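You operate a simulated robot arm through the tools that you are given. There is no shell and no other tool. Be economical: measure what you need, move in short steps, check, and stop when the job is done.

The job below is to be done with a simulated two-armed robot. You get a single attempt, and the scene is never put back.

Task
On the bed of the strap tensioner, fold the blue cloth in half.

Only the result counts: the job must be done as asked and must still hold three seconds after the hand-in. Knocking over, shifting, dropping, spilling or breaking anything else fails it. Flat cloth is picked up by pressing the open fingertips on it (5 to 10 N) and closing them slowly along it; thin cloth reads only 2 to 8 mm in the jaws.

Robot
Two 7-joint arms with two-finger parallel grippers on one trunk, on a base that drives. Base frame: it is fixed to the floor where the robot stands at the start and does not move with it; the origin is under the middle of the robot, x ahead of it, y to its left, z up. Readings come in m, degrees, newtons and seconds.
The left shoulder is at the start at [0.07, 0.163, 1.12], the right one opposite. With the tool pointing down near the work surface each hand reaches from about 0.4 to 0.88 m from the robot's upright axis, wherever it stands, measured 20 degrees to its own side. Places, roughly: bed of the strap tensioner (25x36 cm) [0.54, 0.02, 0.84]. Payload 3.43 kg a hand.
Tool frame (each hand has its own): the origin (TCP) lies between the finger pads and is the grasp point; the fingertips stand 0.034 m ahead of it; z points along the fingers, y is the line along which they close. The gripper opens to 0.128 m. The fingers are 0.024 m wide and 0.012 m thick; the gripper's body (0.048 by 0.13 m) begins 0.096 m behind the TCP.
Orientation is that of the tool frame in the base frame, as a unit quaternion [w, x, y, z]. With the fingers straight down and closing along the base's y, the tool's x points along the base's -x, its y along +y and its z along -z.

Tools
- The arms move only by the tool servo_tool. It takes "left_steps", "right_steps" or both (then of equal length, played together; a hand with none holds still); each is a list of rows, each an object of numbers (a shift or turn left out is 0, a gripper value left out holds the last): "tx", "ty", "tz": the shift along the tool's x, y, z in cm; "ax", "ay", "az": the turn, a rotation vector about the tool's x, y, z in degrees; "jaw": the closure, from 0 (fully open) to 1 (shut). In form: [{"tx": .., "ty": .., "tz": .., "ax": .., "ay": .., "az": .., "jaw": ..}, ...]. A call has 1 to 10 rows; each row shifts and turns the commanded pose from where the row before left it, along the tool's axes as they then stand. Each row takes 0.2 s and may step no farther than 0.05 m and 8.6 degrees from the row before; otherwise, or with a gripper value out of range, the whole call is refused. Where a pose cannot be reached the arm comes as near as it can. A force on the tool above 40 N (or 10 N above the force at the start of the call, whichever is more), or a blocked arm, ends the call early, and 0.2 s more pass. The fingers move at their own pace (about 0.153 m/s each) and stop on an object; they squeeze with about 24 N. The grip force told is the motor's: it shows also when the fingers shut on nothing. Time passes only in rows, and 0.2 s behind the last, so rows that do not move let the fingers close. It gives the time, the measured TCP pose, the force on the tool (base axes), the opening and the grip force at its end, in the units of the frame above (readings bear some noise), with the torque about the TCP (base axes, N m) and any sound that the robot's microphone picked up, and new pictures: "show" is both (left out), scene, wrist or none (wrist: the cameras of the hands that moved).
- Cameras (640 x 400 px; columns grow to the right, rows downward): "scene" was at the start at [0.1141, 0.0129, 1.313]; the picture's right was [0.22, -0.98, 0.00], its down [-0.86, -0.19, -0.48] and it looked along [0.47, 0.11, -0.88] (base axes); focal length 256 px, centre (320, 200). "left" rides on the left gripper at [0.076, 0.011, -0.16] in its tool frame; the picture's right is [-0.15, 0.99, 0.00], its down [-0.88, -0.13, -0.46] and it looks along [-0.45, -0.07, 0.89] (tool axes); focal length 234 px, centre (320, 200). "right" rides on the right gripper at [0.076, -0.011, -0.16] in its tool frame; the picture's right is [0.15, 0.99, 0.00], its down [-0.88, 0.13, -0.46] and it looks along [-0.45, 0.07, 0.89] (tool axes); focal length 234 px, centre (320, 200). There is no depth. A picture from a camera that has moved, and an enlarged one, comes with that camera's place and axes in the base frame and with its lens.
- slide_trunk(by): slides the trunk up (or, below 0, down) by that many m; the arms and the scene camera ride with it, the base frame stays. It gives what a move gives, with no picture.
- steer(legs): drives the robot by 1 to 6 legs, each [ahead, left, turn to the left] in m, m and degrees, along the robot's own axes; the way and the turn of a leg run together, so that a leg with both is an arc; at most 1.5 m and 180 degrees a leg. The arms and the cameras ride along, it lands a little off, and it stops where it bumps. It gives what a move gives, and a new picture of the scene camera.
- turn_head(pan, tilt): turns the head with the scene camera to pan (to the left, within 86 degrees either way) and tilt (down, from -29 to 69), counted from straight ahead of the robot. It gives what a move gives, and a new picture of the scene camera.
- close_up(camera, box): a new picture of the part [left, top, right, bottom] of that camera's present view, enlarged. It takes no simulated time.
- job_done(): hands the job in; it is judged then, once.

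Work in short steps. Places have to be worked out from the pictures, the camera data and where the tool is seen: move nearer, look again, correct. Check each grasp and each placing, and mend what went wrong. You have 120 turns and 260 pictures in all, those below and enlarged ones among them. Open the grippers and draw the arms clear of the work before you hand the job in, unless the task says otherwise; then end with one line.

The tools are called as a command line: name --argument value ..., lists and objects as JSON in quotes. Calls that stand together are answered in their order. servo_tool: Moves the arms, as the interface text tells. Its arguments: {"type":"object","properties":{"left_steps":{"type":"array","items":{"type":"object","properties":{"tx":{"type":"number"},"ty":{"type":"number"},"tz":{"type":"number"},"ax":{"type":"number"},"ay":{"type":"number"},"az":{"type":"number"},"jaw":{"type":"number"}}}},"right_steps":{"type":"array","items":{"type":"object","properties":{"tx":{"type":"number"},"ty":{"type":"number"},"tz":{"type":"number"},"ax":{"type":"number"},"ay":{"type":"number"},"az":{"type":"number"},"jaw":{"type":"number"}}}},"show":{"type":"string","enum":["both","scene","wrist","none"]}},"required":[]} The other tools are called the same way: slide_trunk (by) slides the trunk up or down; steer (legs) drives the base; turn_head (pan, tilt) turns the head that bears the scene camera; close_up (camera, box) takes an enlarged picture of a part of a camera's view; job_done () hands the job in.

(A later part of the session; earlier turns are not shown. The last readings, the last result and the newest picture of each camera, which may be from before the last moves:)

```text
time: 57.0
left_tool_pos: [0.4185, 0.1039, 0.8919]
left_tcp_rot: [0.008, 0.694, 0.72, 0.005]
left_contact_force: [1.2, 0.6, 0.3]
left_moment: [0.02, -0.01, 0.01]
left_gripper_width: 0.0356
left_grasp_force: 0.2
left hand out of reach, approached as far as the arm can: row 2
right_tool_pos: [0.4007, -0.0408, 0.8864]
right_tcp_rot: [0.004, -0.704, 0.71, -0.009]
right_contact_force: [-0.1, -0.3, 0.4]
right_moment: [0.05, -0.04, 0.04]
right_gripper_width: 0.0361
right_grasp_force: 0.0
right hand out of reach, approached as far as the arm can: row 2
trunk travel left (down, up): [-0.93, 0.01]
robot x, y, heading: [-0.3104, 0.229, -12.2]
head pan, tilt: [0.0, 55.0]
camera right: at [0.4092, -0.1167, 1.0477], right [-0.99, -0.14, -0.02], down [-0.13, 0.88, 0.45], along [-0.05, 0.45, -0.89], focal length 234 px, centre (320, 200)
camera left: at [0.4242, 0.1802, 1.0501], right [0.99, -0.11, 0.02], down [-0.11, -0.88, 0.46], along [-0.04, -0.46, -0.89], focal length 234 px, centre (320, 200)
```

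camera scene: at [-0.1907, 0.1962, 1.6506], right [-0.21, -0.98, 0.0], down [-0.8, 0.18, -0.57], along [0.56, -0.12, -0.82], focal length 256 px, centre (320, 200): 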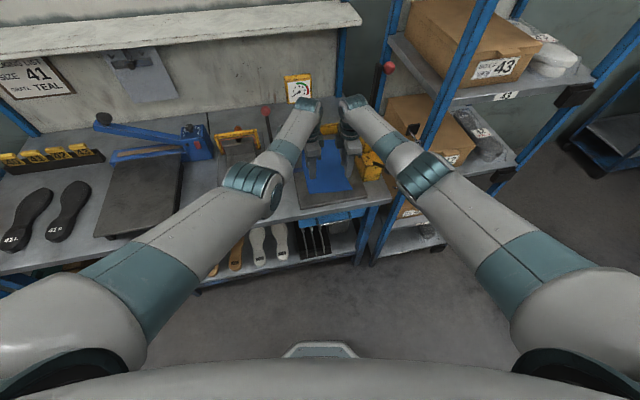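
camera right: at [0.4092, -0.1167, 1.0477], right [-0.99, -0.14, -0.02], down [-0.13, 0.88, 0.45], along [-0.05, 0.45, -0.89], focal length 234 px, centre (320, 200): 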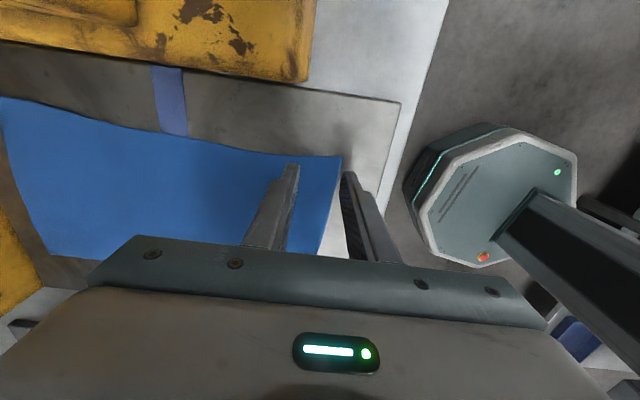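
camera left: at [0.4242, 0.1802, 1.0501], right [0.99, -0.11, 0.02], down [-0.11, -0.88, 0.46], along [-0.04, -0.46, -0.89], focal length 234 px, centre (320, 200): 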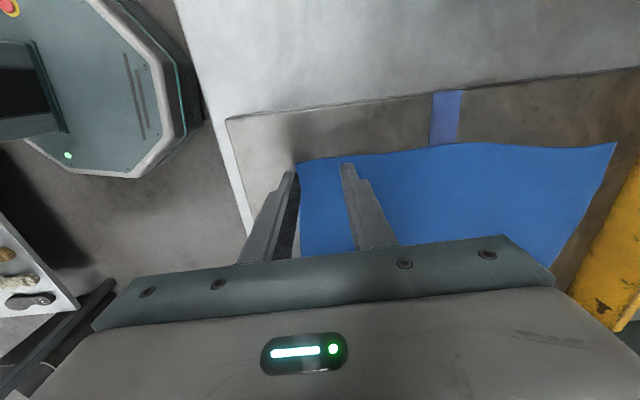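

Reach limit again (hands drift back). I raise slightly and drive 6 cm closer.

servo_tool --left_steps '[{"tz": -3.0}, {"tz": -1.5}]' --right_steps '[{"tz": -3.0}, {"tz": -1.5}]' --show "none"

steer --legs '[[0.06, 0.012, 0]]'

```text
time: 57.6
left_tool_pos: [0.4187, 0.1048, 0.9367]
left_tcp_rot: [0.007, 0.694, 0.72, 0.004]
left_contact_force: [-0.7, 0.8, 0.0]
left_moment: [-0.03, -0.01, -0.01]
left_gripper_width: 0.0356
left_grasp_force: 0.1
right_tool_pos: [0.4017, -0.0423, 0.9327]
right_tcp_rot: [0.003, -0.704, 0.71, -0.008]
right_contact_force: [0.0, 0.8, 0.9]
right_moment: [0.0, 0.0, -0.02]
right_gripper_width: 0.0355
right_grasp_force: 0.1
trunk travel left (down, up): [-0.93, 0.01]
robot x, y, heading: [-0.312, 0.2192, -12.5]
head pan, tilt: [0.0, 55.0]
```

```text
time: 58.6
left_tool_pos: [0.4753, 0.1026, 0.941]
left_tcp_rot: [0.009, 0.696, 0.718, 0.006]
left_contact_force: [0.5, -0.2, 0.0]
left_moment: [0.04, -0.04, -0.02]
left_gripper_width: 0.0359
left_grasp_force: 0.1
right_tool_pos: [0.4587, -0.0427, 0.9365]
right_tcp_rot: [0.006, -0.703, 0.712, -0.01]
right_contact_force: [0.3, 0.4, 0.0]
right_moment: [-0.01, -0.05, 0.0]
right_gripper_width: 0.036
right_grasp_force: 0.0
trunk travel left (down, up): [-0.93, 0.01]
robot x, y, heading: [-0.2518, 0.2239, -12.4]
head pan, tilt: [0.0, 55.0]
camera scene: at [-0.1383, 0.1968, 1.6514], right [-0.21, -0.98, 0.0], down [-0.8, 0.18, -0.58], along [0.56, -0.12, -0.82], focal length 256 px, centre (320, 200)
```

scene: 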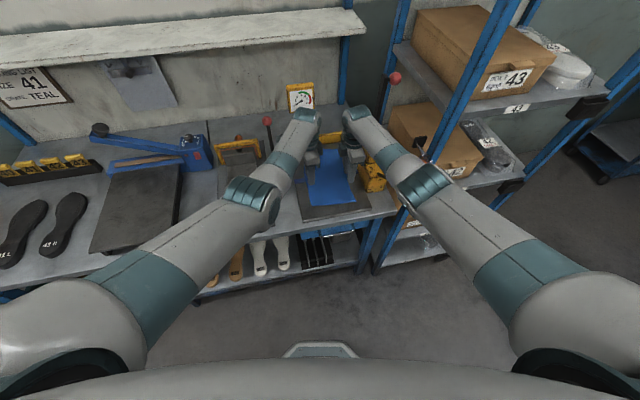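

I move back over the corners and down to z≈0.882.

servo_tool --left_steps '[{"tx": -0.3, "ty": -2.15, "tz": 1.5}, {"tx": -0.3, "ty": -2.15, "tz": 1.5}, {"tz": 2.8}, {}]' --right_steps '[{"tx": -0.13, "ty": 2.1, "tz": 1.5}, {"tx": -0.13, "ty": 2.1, "tz": 1.5}, {"tz": 2.4}, {}]' --show "both"

```text
time: 59.6
left_tool_pos: [0.4364, 0.0949, 0.8775]
left_tcp_rot: [0.007, 0.695, 0.719, 0.004]
left_contact_force: [-0.8, 0.9, -0.3]
left_moment: [-0.01, 0.0, -0.04]
left_gripper_width: 0.0359
left_grasp_force: 0.1
right_tool_pos: [0.4198, -0.0419, 0.8775]
right_tcp_rot: [0.003, -0.703, 0.711, -0.008]
right_contact_force: [-0.6, 0.8, -0.3]
right_moment: [-0.01, 0.02, -0.01]
right_gripper_width: 0.0357
right_grasp_force: 0.0
trunk travel left (down, up): [-0.93, 0.01]
robot x, y, heading: [-0.2518, 0.227, -12.3]
head pan, tilt: [0.0, 55.0]
camera scene: at [-0.1311, 0.1965, 1.6506], right [-0.21, -0.98, 0.0], down [-0.8, 0.18, -0.57], along [0.56, -0.12, -0.82], focal length 256 px, centre (320, 200)
camera right: at [0.4281, -0.1163, 1.0397], right [-0.99, -0.14, -0.02], down [-0.13, 0.89, 0.45], along [-0.05, 0.45, -0.89], focal length 234 px, centre (320, 200)
camera left: at [0.4418, 0.1719, 1.0369], right [0.99, -0.11, 0.02], down [-0.11, -0.88, 0.46], along [-0.04, -0.46, -0.89], focal length 234 px, centre (320, 200)
```

scene: 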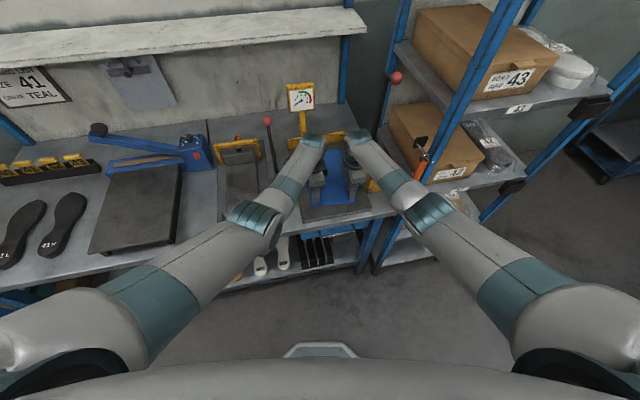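
right: 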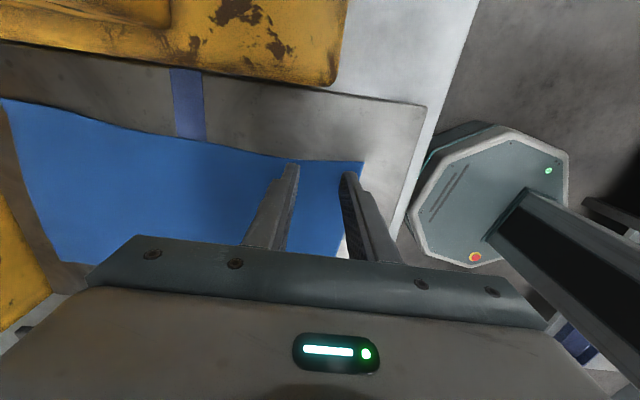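
left: 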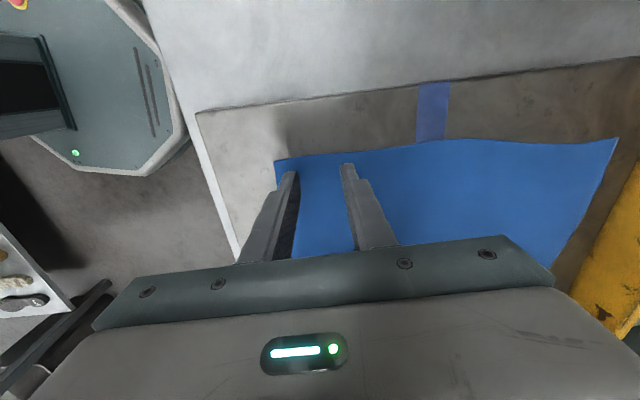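

Both fingers of each hand lie on the cloth near its edge. I press down in small steps.

servo_tool --left_steps '[{"tz": 0.3}, {}]' --right_steps '[{"tz": 0.3}, {}]' --show "none"

```text
time: 60.2
left_tool_pos: [0.4362, 0.0938, 0.8753]
left_tcp_rot: [0.009, 0.695, 0.719, 0.005]
left_contact_force: [0.7, -1.0, 6.6]
left_moment: [0.05, 0.15, -0.01]
left_gripper_width: 0.0356
left_grasp_force: 0.0
right_tool_pos: [0.4208, -0.0411, 0.875]
right_tcp_rot: [0.003, -0.703, 0.711, -0.008]
right_contact_force: [-0.7, 0.3, 5.2]
right_moment: [0.03, 0.1, -0.01]
right_gripper_width: 0.0356
right_grasp_force: 0.1
trunk travel left (down, up): [-0.93, 0.01]
robot x, y, heading: [-0.2492, 0.2234, -12.4]
head pan, tilt: [0.0, 55.0]
```

Moments show the near finger carries the load. I level each hand by about 1.2° and read again.

servo_tool --left_steps '[{"ax": 1.2}, {"tz": 0.03}]' --right_steps '[{"ax": -1.1}, {"tz": 0.06}]' --show "none"

```text
time: 60.8
left_tool_pos: [0.4364, 0.0931, 0.876]
left_tcp_rot: [0.001, 0.695, 0.719, -0.003]
left_contact_force: [1.3, -0.8, 7.6]
left_moment: [0.07, -0.14, -0.06]
left_gripper_width: 0.0364
left_grasp_force: 0.0
right_tool_pos: [0.4207, -0.0414, 0.8758]
right_tcp_rot: [-0.002, -0.704, 0.71, -0.003]
right_contact_force: [1.8, -0.7, 10.4]
right_moment: [-0.01, -0.01, 0.02]
right_gripper_width: 0.0358
right_grasp_force: 0.1
trunk travel left (down, up): [-0.93, 0.01]
robot x, y, heading: [-0.2501, 0.225, -12.5]
head pan, tilt: [0.0, 55.0]
```

Right is balanced; left slightly over-corrected. I trim and then close both slowly.

servo_tool --left_steps '[{"ax": -0.6}, {"jaw": 0.74}, {"jaw": 0.76}, {"jaw": 0.78}, {"jaw": 0.8}, {"jaw": 0.82}, {"jaw": 0.84}, {"jaw": 0.86}, {"jaw": 0.88}, {}]' --right_steps '[{"tz": -0.05}, {"jaw": 0.74}, {"jaw": 0.76}, {"jaw": 0.78}, {"jaw": 0.8}, {"jaw": 0.82}, {"jaw": 0.84}, {"jaw": 0.86}, {"jaw": 0.88}, {}]' --show "wrist"

```text
time: 63.0
left_tool_pos: [0.437, 0.0953, 0.8755]
left_tcp_rot: [0.004, 0.695, 0.719, 0.001]
left_contact_force: [0.9, -1.4, 10.0]
left_moment: [0.03, 0.07, -0.01]
left_gripper_width: 0.014
left_grasp_force: 0.0
right_tool_pos: [0.4196, -0.0424, 0.8769]
right_tcp_rot: [-0.003, -0.703, 0.711, -0.002]
right_contact_force: [-0.1, 0.8, 11.5]
right_moment: [0.03, 0.01, 0.0]
right_gripper_width: 0.0141
right_grasp_force: 0.1
trunk travel left (down, up): [-0.93, 0.01]
robot x, y, heading: [-0.2531, 0.2264, -12.4]
head pan, tilt: [0.0, 55.0]
camera right: at [0.4302, -0.1157, 1.0363], right [-0.99, -0.14, 0.0], down [-0.12, 0.89, 0.45], along [-0.06, 0.44, -0.89], focal length 234 px, centre (320, 200)
camera left: at [0.4431, 0.1724, 1.0342], right [0.99, -0.11, 0.01], down [-0.1, -0.88, 0.46], along [-0.05, -0.46, -0.89], focal length 234 px, centre (320, 200)
```

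right: 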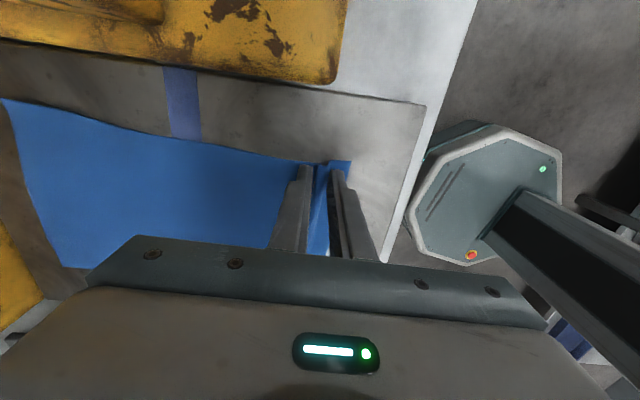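
left: 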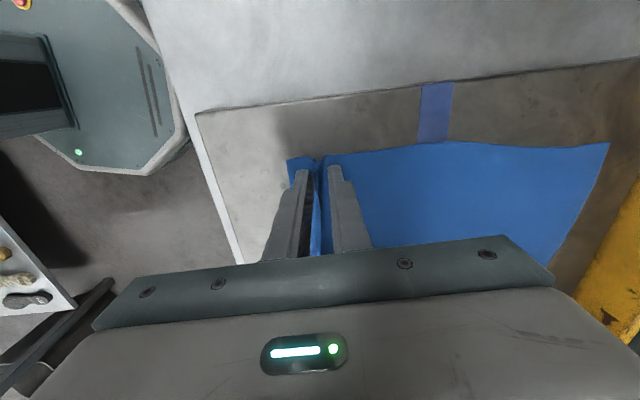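

A ridge is clearly rising between the fingers on both hands. I close fully.

servo_tool --left_steps '[{"jaw": 0.9}, {"jaw": 0.92}, {"jaw": 0.94}, {"jaw": 0.96}, {"jaw": 0.98}, {"jaw": 1.0}, {}, {}]' --right_steps '[{"jaw": 0.9}, {"jaw": 0.92}, {"jaw": 0.94}, {"jaw": 0.96}, {"jaw": 0.98}, {"jaw": 1.0}, {}, {}]' --show "wrist"

```text
time: 64.8
left_tool_pos: [0.4364, 0.0939, 0.8755]
left_tcp_rot: [0.005, 0.696, 0.718, 0.001]
left_contact_force: [-1.4, -2.8, 10.0]
left_moment: [-0.01, 0.1, -0.02]
left_gripper_width: 0.0025
left_grasp_force: 23.7
right_tool_pos: [0.4183, -0.0404, 0.8742]
right_tcp_rot: [-0.002, -0.703, 0.711, -0.002]
right_contact_force: [-0.2, 2.3, 9.4]
right_moment: [0.09, 0.03, 0.01]
right_gripper_width: 0.0074
right_grasp_force: 24.0
trunk travel left (down, up): [-0.93, 0.01]
robot x, y, heading: [-0.251, 0.2246, -12.3]
head pan, tilt: [0.0, 55.0]
camera right: at [0.43, -0.1157, 1.0363], right [-0.99, -0.14, 0.0], down [-0.12, 0.89, 0.45], along [-0.06, 0.45, -0.89], focal length 234 px, centre (320, 200)
camera left: at [0.4428, 0.1723, 1.0341], right [0.99, -0.11, 0.01], down [-0.1, -0.88, 0.46], along [-0.05, -0.46, -0.89], focal length 234 px, centre (320, 200)
```

right: 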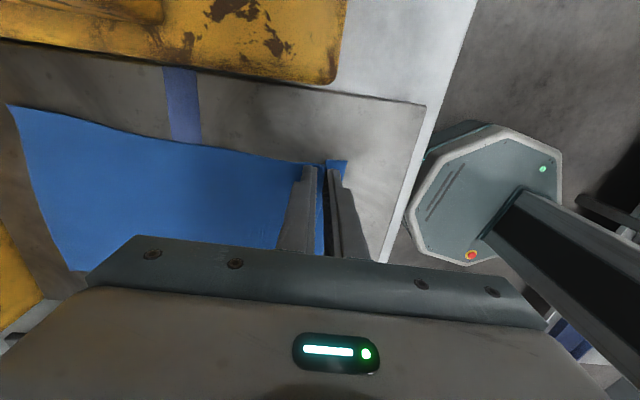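
left: 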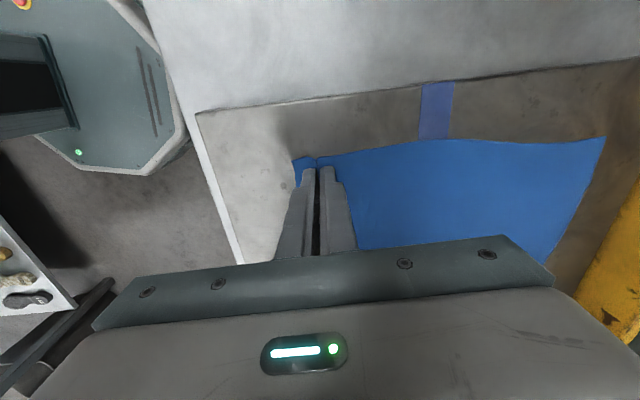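

Left reads 2.5 mm and right 7.4 mm: cloth in both jaws. I lift slowly 4 cm and check.

servo_tool --left_steps '[{"tz": -1}, {"tz": -1.5}, {"tz": -1.5}, {}]' --right_steps '[{"tz": -1}, {"tz": -1.5}, {"tz": -1.5}, {}]' --show "both"

```text
time: 65.8
left_tool_pos: [0.4369, 0.0935, 0.9144]
left_tcp_rot: [0.003, 0.694, 0.72, 0.0]
left_contact_force: [-1.0, 0.1, 0.1]
left_moment: [-0.01, 0.01, -0.02]
left_gripper_width: 0.0026
left_grasp_force: 24.1
right_tool_pos: [0.4215, -0.0406, 0.9133]
right_tcp_rot: [-0.005, -0.703, 0.711, 0.0]
right_contact_force: [0.3, -0.3, -0.6]
right_moment: [-0.01, -0.02, -0.04]
right_gripper_width: 0.0067
right_grasp_force: 23.9
trunk travel left (down, up): [-0.93, 0.01]
robot x, y, heading: [-0.2489, 0.2233, -12.5]
head pan, tilt: [0.0, 55.0]
camera scene: at [-0.1294, 0.1963, 1.6505], right [-0.21, -0.98, 0.0], down [-0.8, 0.18, -0.57], along [0.56, -0.12, -0.82], focal length 256 px, centre (320, 200)
camera right: at [0.4328, -0.1149, 1.0742], right [-0.99, -0.14, 0.01], down [-0.12, 0.89, 0.45], along [-0.07, 0.45, -0.89], focal length 234 px, centre (320, 200)
camera left: at [0.4451, 0.1722, 1.0727], right [0.99, -0.11, 0.0], down [-0.1, -0.88, 0.46], along [-0.05, -0.46, -0.89], focal length 234 px, centre (320, 200)
```

scene: 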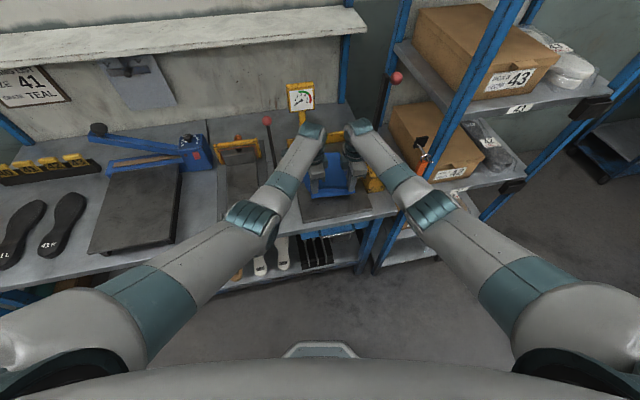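
right: 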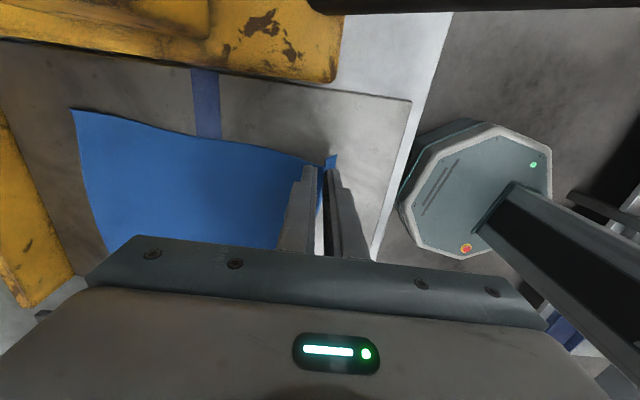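
left: 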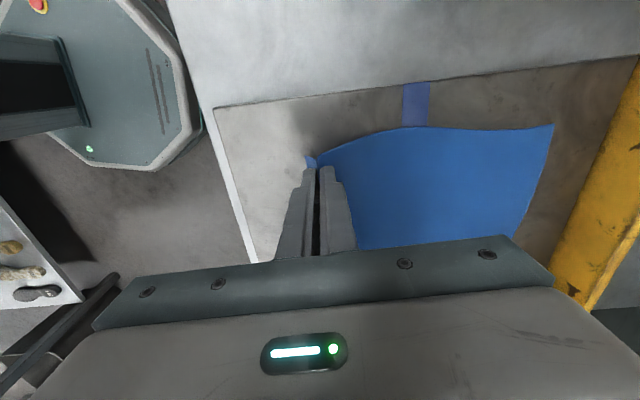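

The cloth is lifted by both corners. I raise it further along the fold arc before carrying it over.

servo_tool --left_steps '[{"ty": 0.8, "tz": -2}, {"ty": 1.2, "tz": -2}, {"ty": 1.5, "tz": -1.5}, {}]' --right_steps '[{"ty": -0.8, "tz": -2}, {"ty": -1.2, "tz": -2}, {"ty": -1.5, "tz": -1.5}, {}]' --show "wrist"

```text
time: 66.8
left_tool_pos: [0.4731, 0.0967, 0.9709]
left_tcp_rot: [0.004, 0.695, 0.719, 0.0]
left_contact_force: [-0.5, -0.7, 0.5]
left_moment: [-0.05, -0.01, -0.01]
left_gripper_width: 0.0026
left_grasp_force: 23.8
right_tool_pos: [0.457, -0.0388, 0.9702]
right_tcp_rot: [-0.003, -0.704, 0.71, -0.001]
right_contact_force: [0.2, 1.0, 0.1]
right_moment: [0.03, 0.01, 0.03]
right_gripper_width: 0.0071
right_grasp_force: 24.1
trunk travel left (down, up): [-0.93, 0.01]
robot x, y, heading: [-0.2503, 0.2247, -12.3]
head pan, tilt: [0.0, 55.0]
camera right: at [0.4678, -0.115, 1.1295], right [-0.99, -0.14, 0.0], down [-0.12, 0.88, 0.45], along [-0.07, 0.45, -0.89], focal length 234 px, centre (320, 200)
camera left: at [0.4803, 0.1747, 1.1302], right [0.99, -0.11, 0.01], down [-0.1, -0.88, 0.46], along [-0.05, -0.46, -0.89], focal length 234 px, centre (320, 200)
```

right: 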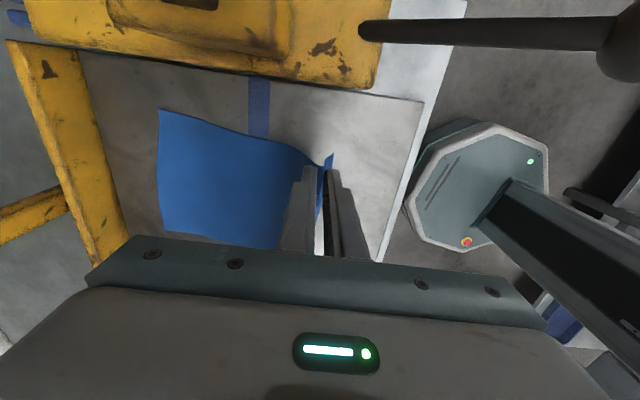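
left: 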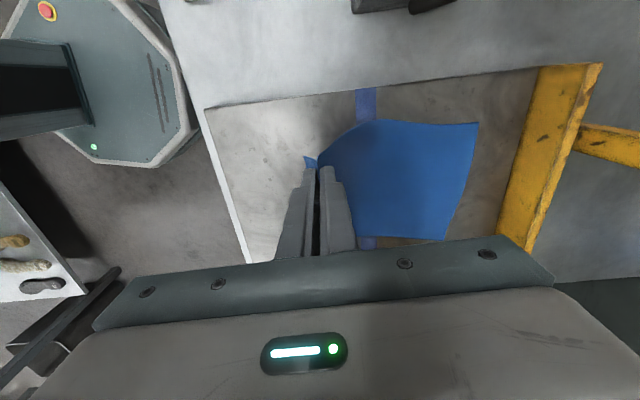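

The cloth shifted about 3 cm toward me during the pinch, and the far edge is now at x≈0.661 (left) / 0.644 (right). So the grip line should land around x≈0.62/0.60. I drive the base forward to carry the edge over.

steer --legs '[[0.14, 0.031, 0]]'

```text
time: 68.1
left_tool_pos: [0.6153, 0.0973, 0.9732]
left_tcp_rot: [0.004, 0.695, 0.719, 0.0]
left_contact_force: [-0.2, -1.1, 0.2]
left_moment: [-0.02, -0.03, 0.0]
left_gripper_width: 0.0025
left_grasp_force: 23.5
right_tool_pos: [0.5987, -0.0407, 0.9695]
right_tcp_rot: [-0.003, -0.703, 0.711, -0.001]
right_contact_force: [0.6, 0.7, -0.4]
right_moment: [0.03, -0.02, -0.01]
right_gripper_width: 0.0069
right_grasp_force: 24.5
trunk travel left (down, up): [-0.93, 0.01]
robot x, y, heading: [-0.1048, 0.2251, -12.1]
head pan, tilt: [0.0, 55.0]
camera scene: at [0.0109, 0.1962, 1.6509], right [-0.22, -0.98, 0.0], down [-0.8, 0.18, -0.57], along [0.56, -0.12, -0.82], focal length 256 px, centre (320, 200)
```

scene: 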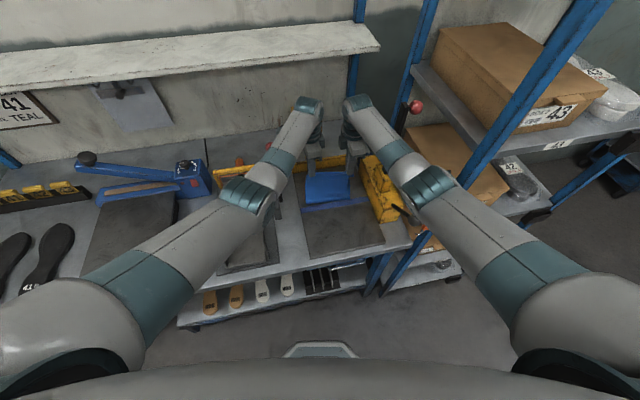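

The edge is now over the far side. I check the cloth in the scene and wrist views.

close_up --camera "scene" --box '[270, 120, 430, 260]'

close_up --camera "left" --box '[160, 40, 560, 290]'

close_up --camera "right" --box '[80, 40, 480, 290]'

```text
2.86 times, centred on (350, 190) of scene
camera zoom: at [0.0109, 0.1962, 1.6509], right [-0.22, -0.98, 0.0], down [-0.8, 0.18, -0.57], along [0.56, -0.12, -0.82], focal length 731 px, centre (234, 229)
```

zoom: 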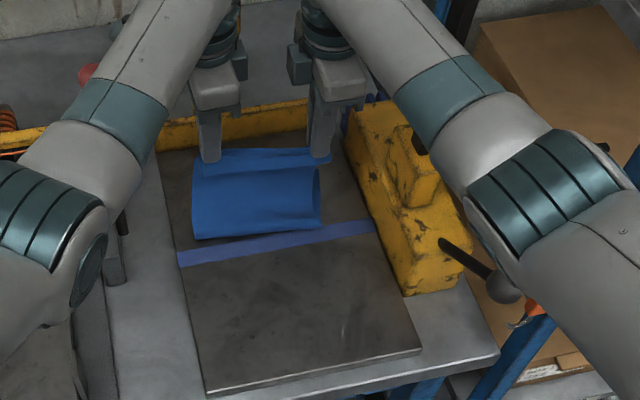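

```text
1.60 times, centred on (360, 165) of left
camera zoom: at [0.6222, 0.1738, 1.1315], right [0.99, -0.11, 0.01], down [-0.1, -0.88, 0.46], along [-0.05, -0.46, -0.89], focal length 375 px, centre (256, 256)
```

zoom: 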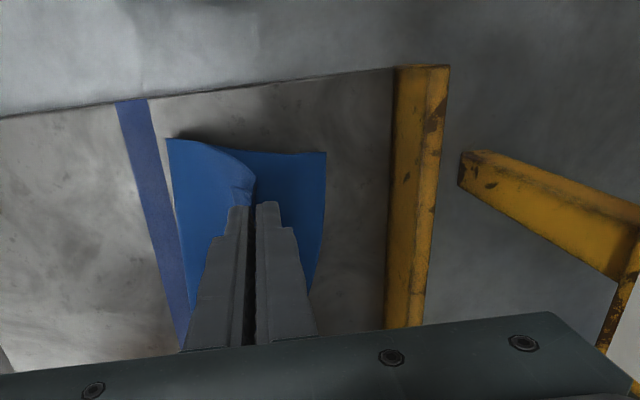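

```text
1.60 times, centred on (280, 165) of right
camera zoom: at [0.6094, -0.1159, 1.1306], right [-0.99, -0.14, 0.0], down [-0.12, 0.89, 0.45], along [-0.06, 0.45, -0.89], focal length 375 px, centre (384, 256)
```

zoom: 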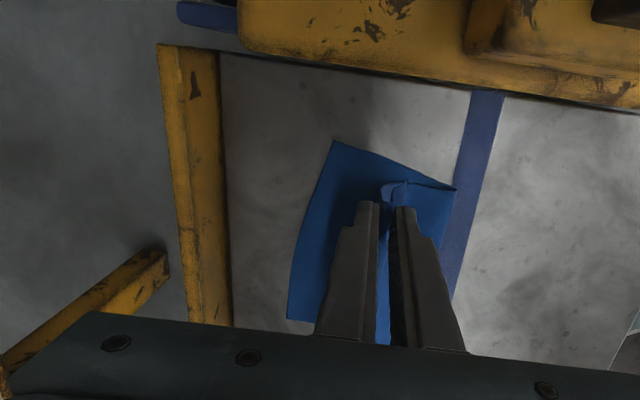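

A clean loop has formed, with the far edge at (0.668, 0.106)–(0.640, -0.060). To stay within reach for lowering, I drive 5 cm closer, then compensate with the arms while lowering.

steer --legs '[[0.05, 0.011, 0]]'

```text
time: 69.1
left_tool_pos: [0.6628, 0.0954, 0.9764]
left_tcp_rot: [0.004, 0.696, 0.718, 0.002]
left_contact_force: [-0.5, -0.9, 0.4]
left_moment: [-0.04, -0.05, 0.02]
left_gripper_width: 0.0023
left_grasp_force: 23.8
right_tool_pos: [0.6465, -0.0411, 0.9724]
right_tcp_rot: [-0.002, -0.702, 0.712, -0.003]
right_contact_force: [-0.4, 0.2, 0.5]
right_moment: [-0.01, -0.06, -0.04]
right_gripper_width: 0.0069
right_grasp_force: 23.7
trunk travel left (down, up): [-0.93, 0.01]
robot x, y, heading: [-0.0544, 0.2223, -12.7]
head pan, tilt: [0.0, 55.0]
camera scene: at [0.0553, 0.1964, 1.6515], right [-0.22, -0.98, 0.0], down [-0.8, 0.18, -0.58], along [0.56, -0.12, -0.82], focal length 256 px, centre (320, 200)
```

scene: 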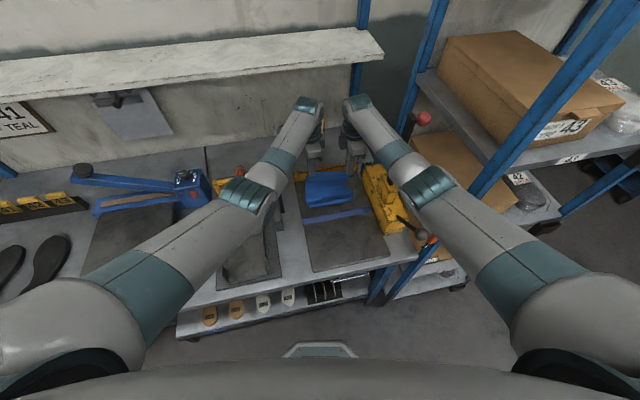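

Now I lower both hands along the rest of the arc to lay the edge down near the far edge.

servo_tool --left_steps '[{"ty": -0.85, "tz": 2.1}, {"ty": -0.85, "tz": 2.1}, {"ty": -0.85, "tz": 2.1}, {"ty": -0.85, "tz": 2.1}, {}]' --right_steps '[{"ty": 1.0, "tz": 2.0}, {"ty": 1.0, "tz": 2.0}, {"ty": 1.0, "tz": 2.0}, {"ty": 1.0, "tz": 2.0}, {}]' --show "both"

```text
time: 70.3
left_tool_pos: [0.6327, 0.0938, 0.8884]
left_tcp_rot: [0.004, 0.696, 0.718, 0.0]
left_contact_force: [0.4, -0.7, 0.5]
left_moment: [0.01, -0.02, -0.02]
left_gripper_width: 0.0024
left_grasp_force: 24.3
right_tool_pos: [0.6099, -0.0411, 0.8887]
right_tcp_rot: [-0.003, -0.703, 0.711, -0.001]
right_contact_force: [0.1, 1.3, -0.1]
right_moment: [0.04, 0.01, -0.03]
right_gripper_width: 0.0067
right_grasp_force: 23.8
trunk travel left (down, up): [-0.93, 0.01]
robot x, y, heading: [-0.0566, 0.2223, -12.5]
head pan, tilt: [0.0, 55.0]
camera scene: at [0.0635, 0.1963, 1.6507], right [-0.22, -0.98, 0.0], down [-0.8, 0.18, -0.57], along [0.56, -0.12, -0.82], focal length 256 px, centre (320, 200)
camera right: at [0.6206, -0.1167, 1.05], right [-0.99, -0.13, 0.0], down [-0.12, 0.89, 0.45], along [-0.06, 0.45, -0.89], focal length 234 px, centre (320, 200)
camera left: at [0.64, 0.1714, 1.0464], right [0.99, -0.12, 0.01], down [-0.11, -0.88, 0.46], along [-0.05, -0.46, -0.89], focal length 234 px, centre (320, 200)
```

scene: 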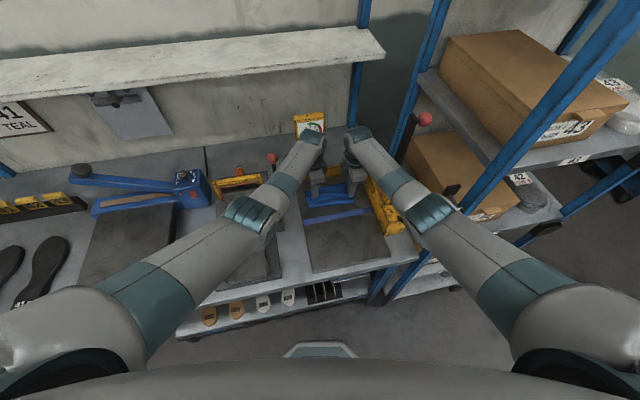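
right: 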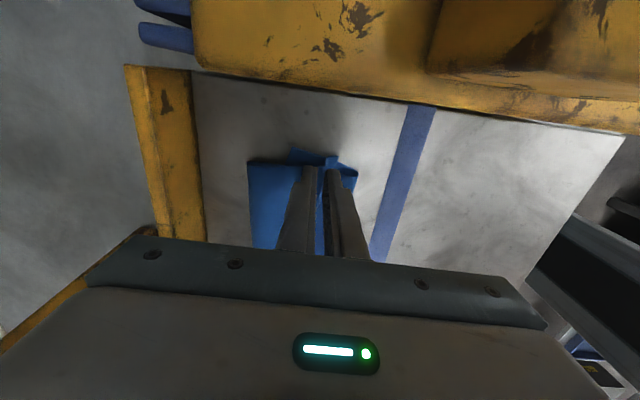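
left: 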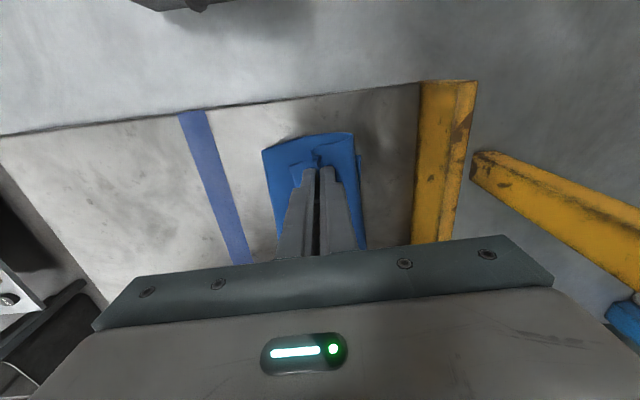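

Laid close to the bed. I zoom to see how the fold lies before releasing.

close_up --camera "scene" --box '[280, 130, 420, 250]'

close_up --camera "left" --box '[200, 90, 440, 260]'

close_up --camera "right" --box '[200, 110, 440, 280]'

```text
3.33 times, centred on (350, 190) of scene
camera zoom: at [0.0635, 0.1963, 1.6507], right [-0.22, -0.98, 0.0], down [-0.8, 0.18, -0.57], along [0.56, -0.12, -0.82], focal length 853 px, centre (220, 233)
```

zoom: 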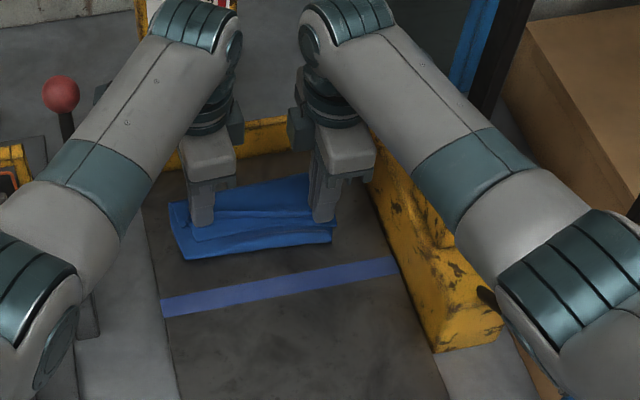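

```text
2.35 times, centred on (320, 175) of left
camera zoom: at [0.64, 0.1714, 1.0464], right [0.99, -0.12, 0.01], down [-0.11, -0.88, 0.46], along [-0.05, -0.46, -0.89], focal length 551 px, centre (320, 259)
```

zoom: 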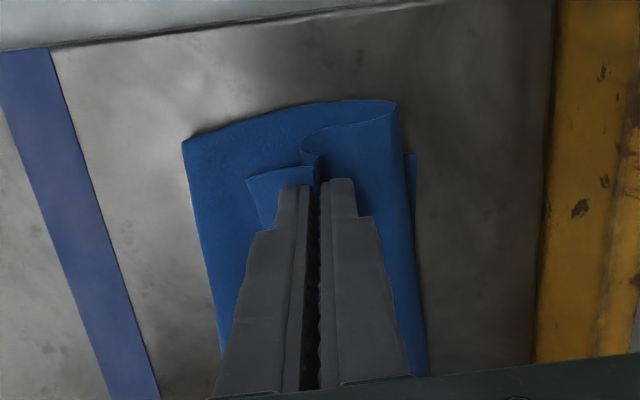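

```text
2.35 times, centred on (320, 195) of right
camera zoom: at [0.6206, -0.1167, 1.05], right [-0.99, -0.13, 0.0], down [-0.12, 0.89, 0.45], along [-0.06, 0.45, -0.89], focal length 551 px, centre (320, 212)
```

zoom: 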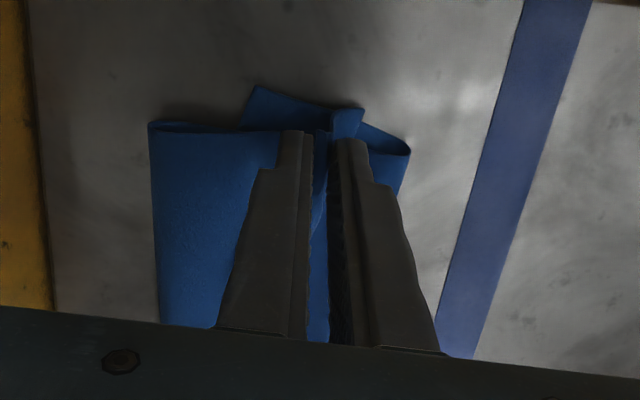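

The cloth bulged into an S because the base overshoot peeled it too far before I came back. I lift again and go back toward the near side to lay the bottom half flat, then redo the arc properly.

servo_tool --left_steps '[{"tz": -3}, {"ty": -1.5, "tz": -3}, {"ty": -3, "tz": -2}, {"ty": -3}, {"ty": -3}, {"ty": -3}, {}]' --right_steps '[{"tz": -3}, {"ty": 1.5, "tz": -3}, {"ty": 3, "tz": -2}, {"ty": 3}, {"ty": 3}, {"ty": 3}, {}]' --show "both"

```text
time: 71.3
left_tool_pos: [0.5623, 0.0908, 0.9667]
left_tcp_rot: [0.002, 0.696, 0.718, -0.002]
left_contact_force: [0.0, 0.4, -0.2]
left_moment: [-0.02, 0.04, 0.0]
left_gripper_width: 0.0025
left_grasp_force: 24.0
right_tool_pos: [0.5429, -0.0394, 0.9689]
right_tcp_rot: [0.0, 0.711, -0.704, 0.0]
right_contact_force: [0.7, -0.7, -0.7]
right_moment: [-0.05, 0.03, -0.02]
right_gripper_width: 0.007
right_grasp_force: 23.7
trunk travel left (down, up): [-0.93, 0.01]
robot x, y, heading: [-0.0573, 0.2227, -12.3]
head pan, tilt: [0.0, 55.0]
stopped in row 5 (right hand): the force on the tool passed its limit at 101 N (the readings are from after the stop); the commanded pose is now the measured one
camera scene: at [0.0686, 0.1954, 1.6503], right [-0.21, -0.98, 0.0], down [-0.8, 0.18, -0.57], along [0.56, -0.12, -0.82], focal length 256 px, centre (320, 200)
camera right: at [0.5546, -0.115, 1.1288], right [-0.99, -0.16, 0.0], down [-0.14, 0.88, 0.45], along [-0.07, 0.45, -0.89], focal length 234 px, centre (320, 200)
camera left: at [0.57, 0.1691, 1.125], right [0.99, -0.12, 0.0], down [-0.1, -0.88, 0.46], along [-0.05, -0.46, -0.89], focal length 234 px, centre (320, 200)
```

scene: 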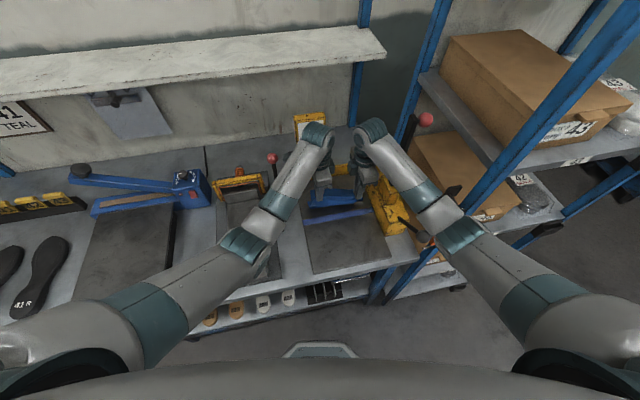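
right: 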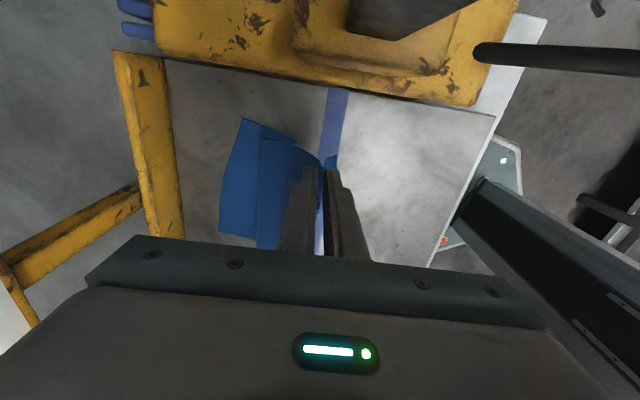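
left: 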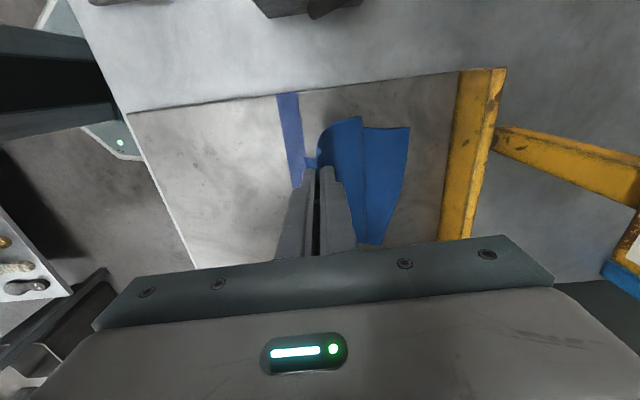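

The right hand registered a shock though it's free now; I suspect the right forearm near the ball lever. I look closely before going further.

close_up --camera "scene" --box '[340, 120, 500, 280]'

close_up --camera "scene" --box '[260, 110, 400, 230]'

```text
2.50 times, centred on (420, 200) of scene
camera zoom: at [0.0686, 0.1954, 1.6503], right [-0.21, -0.98, 0.0], down [-0.8, 0.18, -0.57], along [0.56, -0.12, -0.82], focal length 640 px, centre (70, 200)
```

zoom: 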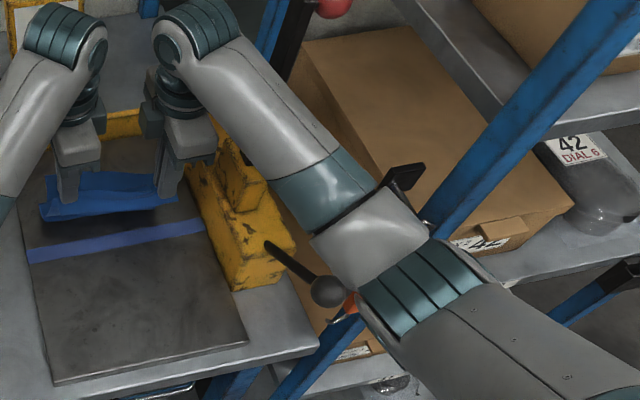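

```text
3.33 times, centred on (330, 170) of scene
camera zoom: at [0.0686, 0.1954, 1.6503], right [-0.21, -0.98, 0.0], down [-0.8, 0.18, -0.57], along [0.56, -0.12, -0.82], focal length 853 px, centre (287, 300)
```

zoom: 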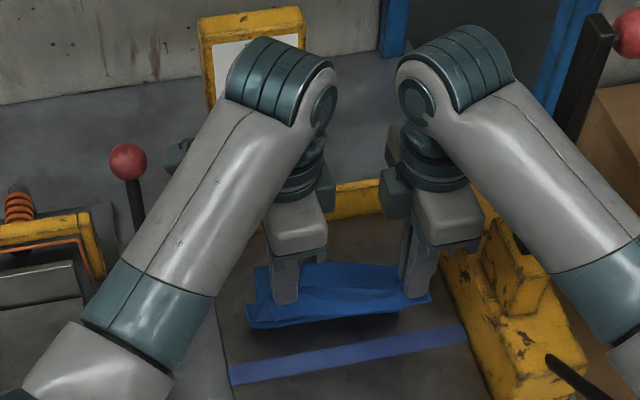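

The ball and black hook haven't moved, but the right elbow flares toward them when the arm retracts. So I use the base instead: back up ~10 cm to re-lay the bottom half.

steer --legs '[[-0.1, -0.022, 0]]'

close_up --camera "left" --box '[160, 60, 560, 310]'

close_up --camera "right" --box '[80, 60, 480, 310]'

```text
time: 72.0
left_tool_pos: [0.5583, 0.0924, 0.9663]
left_tcp_rot: [0.003, 0.695, 0.719, -0.001]
left_contact_force: [-0.4, -0.4, 0.2]
left_moment: [0.03, 0.03, -0.02]
left_gripper_width: 0.0023
left_grasp_force: 23.9
right_tool_pos: [0.541, -0.0375, 0.9706]
right_tcp_rot: [-0.003, 0.715, -0.699, 0.002]
right_contact_force: [10.3, -0.2, -5.0]
right_moment: [0.41, 1.92, 1.02]
right_gripper_width: 0.0072
right_grasp_force: 23.7
trunk travel left (down, up): [-0.93, 0.01]
robot x, y, heading: [-0.0587, 0.2212, -12.3]
head pan, tilt: [0.0, 55.0]
stopped in leg 1: the robot was blocked; the commanded pose is now the measured one
camera scene: at [0.0643, 0.1959, 1.6503], right [-0.21, -0.98, 0.0], down [-0.8, 0.17, -0.57], along [0.56, -0.12, -0.82], focal length 256 px, centre (320, 200)
```

scene: 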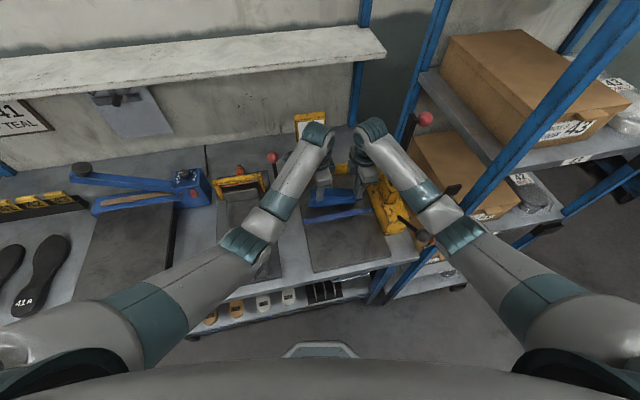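

```text
1.60 times, centred on (360, 185) of left
camera zoom: at [0.5658, 0.17, 1.1255], right [0.99, -0.11, 0.0], down [-0.1, -0.88, 0.46], along [-0.05, -0.46, -0.89], focal length 375 px, centre (256, 224)
```

zoom: 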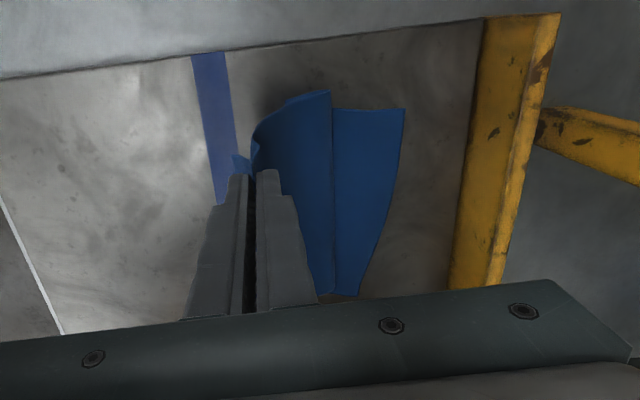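

```text
1.60 times, centred on (280, 185) of right
camera zoom: at [0.5531, -0.1134, 1.1302], right [-0.99, -0.17, -0.01], down [-0.15, 0.88, 0.45], along [-0.07, 0.45, -0.89], focal length 375 px, centre (384, 224)
```

zoom: 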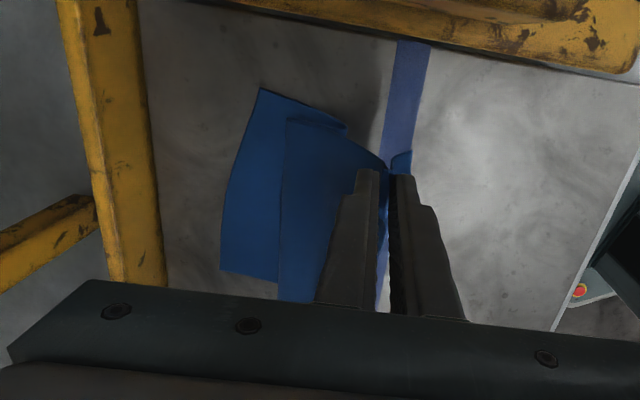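

Backing is blocked: the right arm is snagged, likely its elbow against the lever or hook. Moving the hands forward tucked the elbow before, so I reverse that motion gently.

servo_tool --left_steps '[{"ty": 1.5, "tz": -0.5}, {"ty": 1.5, "tz": -0.5}, {"ty": 2}, {"ty": 2}]' --right_steps '[{"ty": -1.5, "tz": -0.5}, {"ty": -1.5, "tz": -0.5}, {"ty": -2}, {"ty": -2}]' --show "scene"

close_up --camera "scene" --box '[340, 120, 500, 280]'

```text
time: 73.0
left_tool_pos: [0.6269, 0.095, 0.9773]
left_tcp_rot: [0.003, 0.696, 0.718, -0.001]
left_contact_force: [0.7, -1.0, -0.8]
left_moment: [-0.01, 0.01, 0.01]
left_gripper_width: 0.0023
left_grasp_force: 23.8
right_tool_pos: [0.6106, -0.0361, 0.9807]
right_tcp_rot: [-0.002, 0.714, -0.7, 0.003]
right_contact_force: [0.7, 0.8, -0.9]
right_moment: [0.01, 0.03, 0.01]
right_gripper_width: 0.0069
right_grasp_force: 23.9
trunk travel left (down, up): [-0.93, 0.01]
robot x, y, heading: [-0.0581, 0.2252, -12.4]
head pan, tilt: [0.0, 55.0]
camera scene: at [0.0631, 0.1968, 1.6504], right [-0.21, -0.98, 0.0], down [-0.8, 0.17, -0.57], along [0.56, -0.12, -0.82], focal length 256 px, centre (320, 200)
```

scene: 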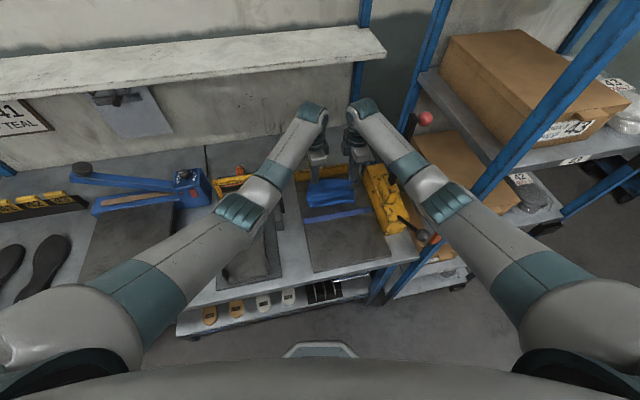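

```text
2.50 times, centred on (420, 200) of scene
camera zoom: at [0.0631, 0.1968, 1.6504], right [-0.21, -0.98, 0.0], down [-0.8, 0.17, -0.57], along [0.56, -0.12, -0.82], focal length 640 px, centre (70, 200)
```

zoom: 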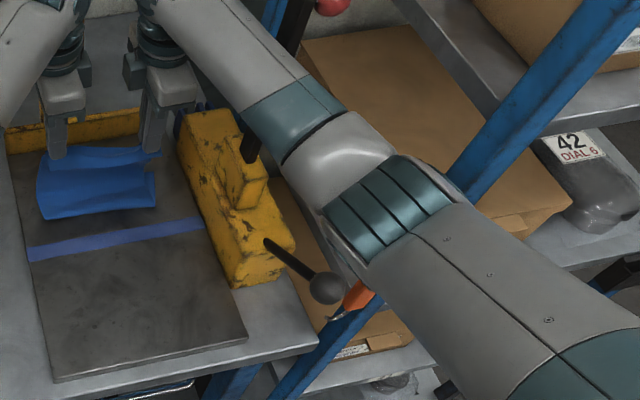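

Free again, and the ball and hook look unmoved. With the elbow tucked I back the base along its heading.

steer --legs '[[-0.1, 0.0, 0]]'

close_up --camera "left" --box '[160, 60, 560, 310]'

close_up --camera "right" --box '[80, 60, 480, 310]'

```text
time: 74.2
left_tool_pos: [0.5302, 0.1148, 0.9769]
left_tcp_rot: [0.003, 0.695, 0.719, -0.001]
left_contact_force: [0.0, 0.0, 0.1]
left_moment: [-0.03, 0.06, -0.01]
left_gripper_width: 0.0023
left_grasp_force: 23.9
right_tool_pos: [0.5132, -0.016, 0.9806]
right_tcp_rot: [-0.002, 0.715, -0.699, 0.002]
right_contact_force: [-0.5, -0.6, -0.4]
right_moment: [0.03, 0.06, -0.02]
right_gripper_width: 0.0069
right_grasp_force: 24.4
trunk travel left (down, up): [-0.93, 0.01]
robot x, y, heading: [-0.155, 0.2468, -12.3]
head pan, tilt: [0.0, 55.0]
camera scene: at [-0.0334, 0.2171, 1.6502], right [-0.21, -0.98, 0.0], down [-0.8, 0.17, -0.57], along [0.56, -0.12, -0.82], focal length 256 px, centre (320, 200)
```

scene: 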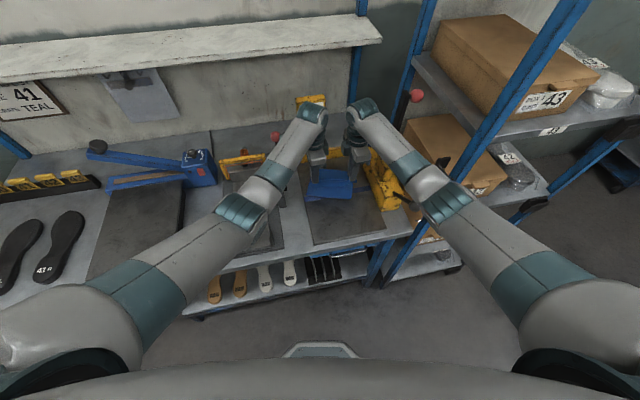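

```text
1.60 times, centred on (360, 185) of left
camera zoom: at [0.5381, 0.1929, 1.1355], right [0.99, -0.11, 0.0], down [-0.1, -0.88, 0.46], along [-0.05, -0.46, -0.89], focal length 375 px, centre (256, 224)
```

zoom: 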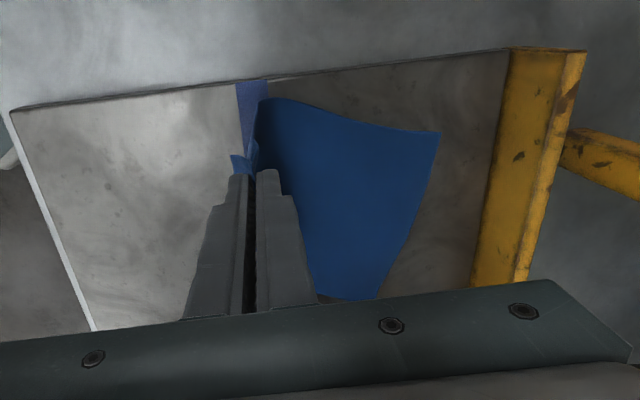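

```text
1.60 times, centred on (280, 185) of right
camera zoom: at [0.5255, -0.0909, 1.1403], right [-0.99, -0.17, -0.01], down [-0.15, 0.88, 0.45], along [-0.07, 0.45, -0.89], focal length 375 px, centre (384, 224)
```

zoom: 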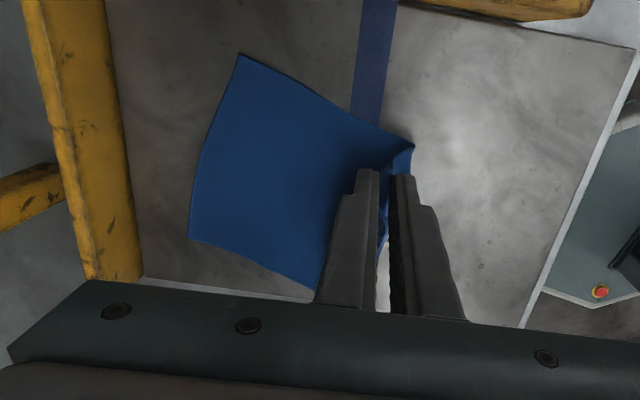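

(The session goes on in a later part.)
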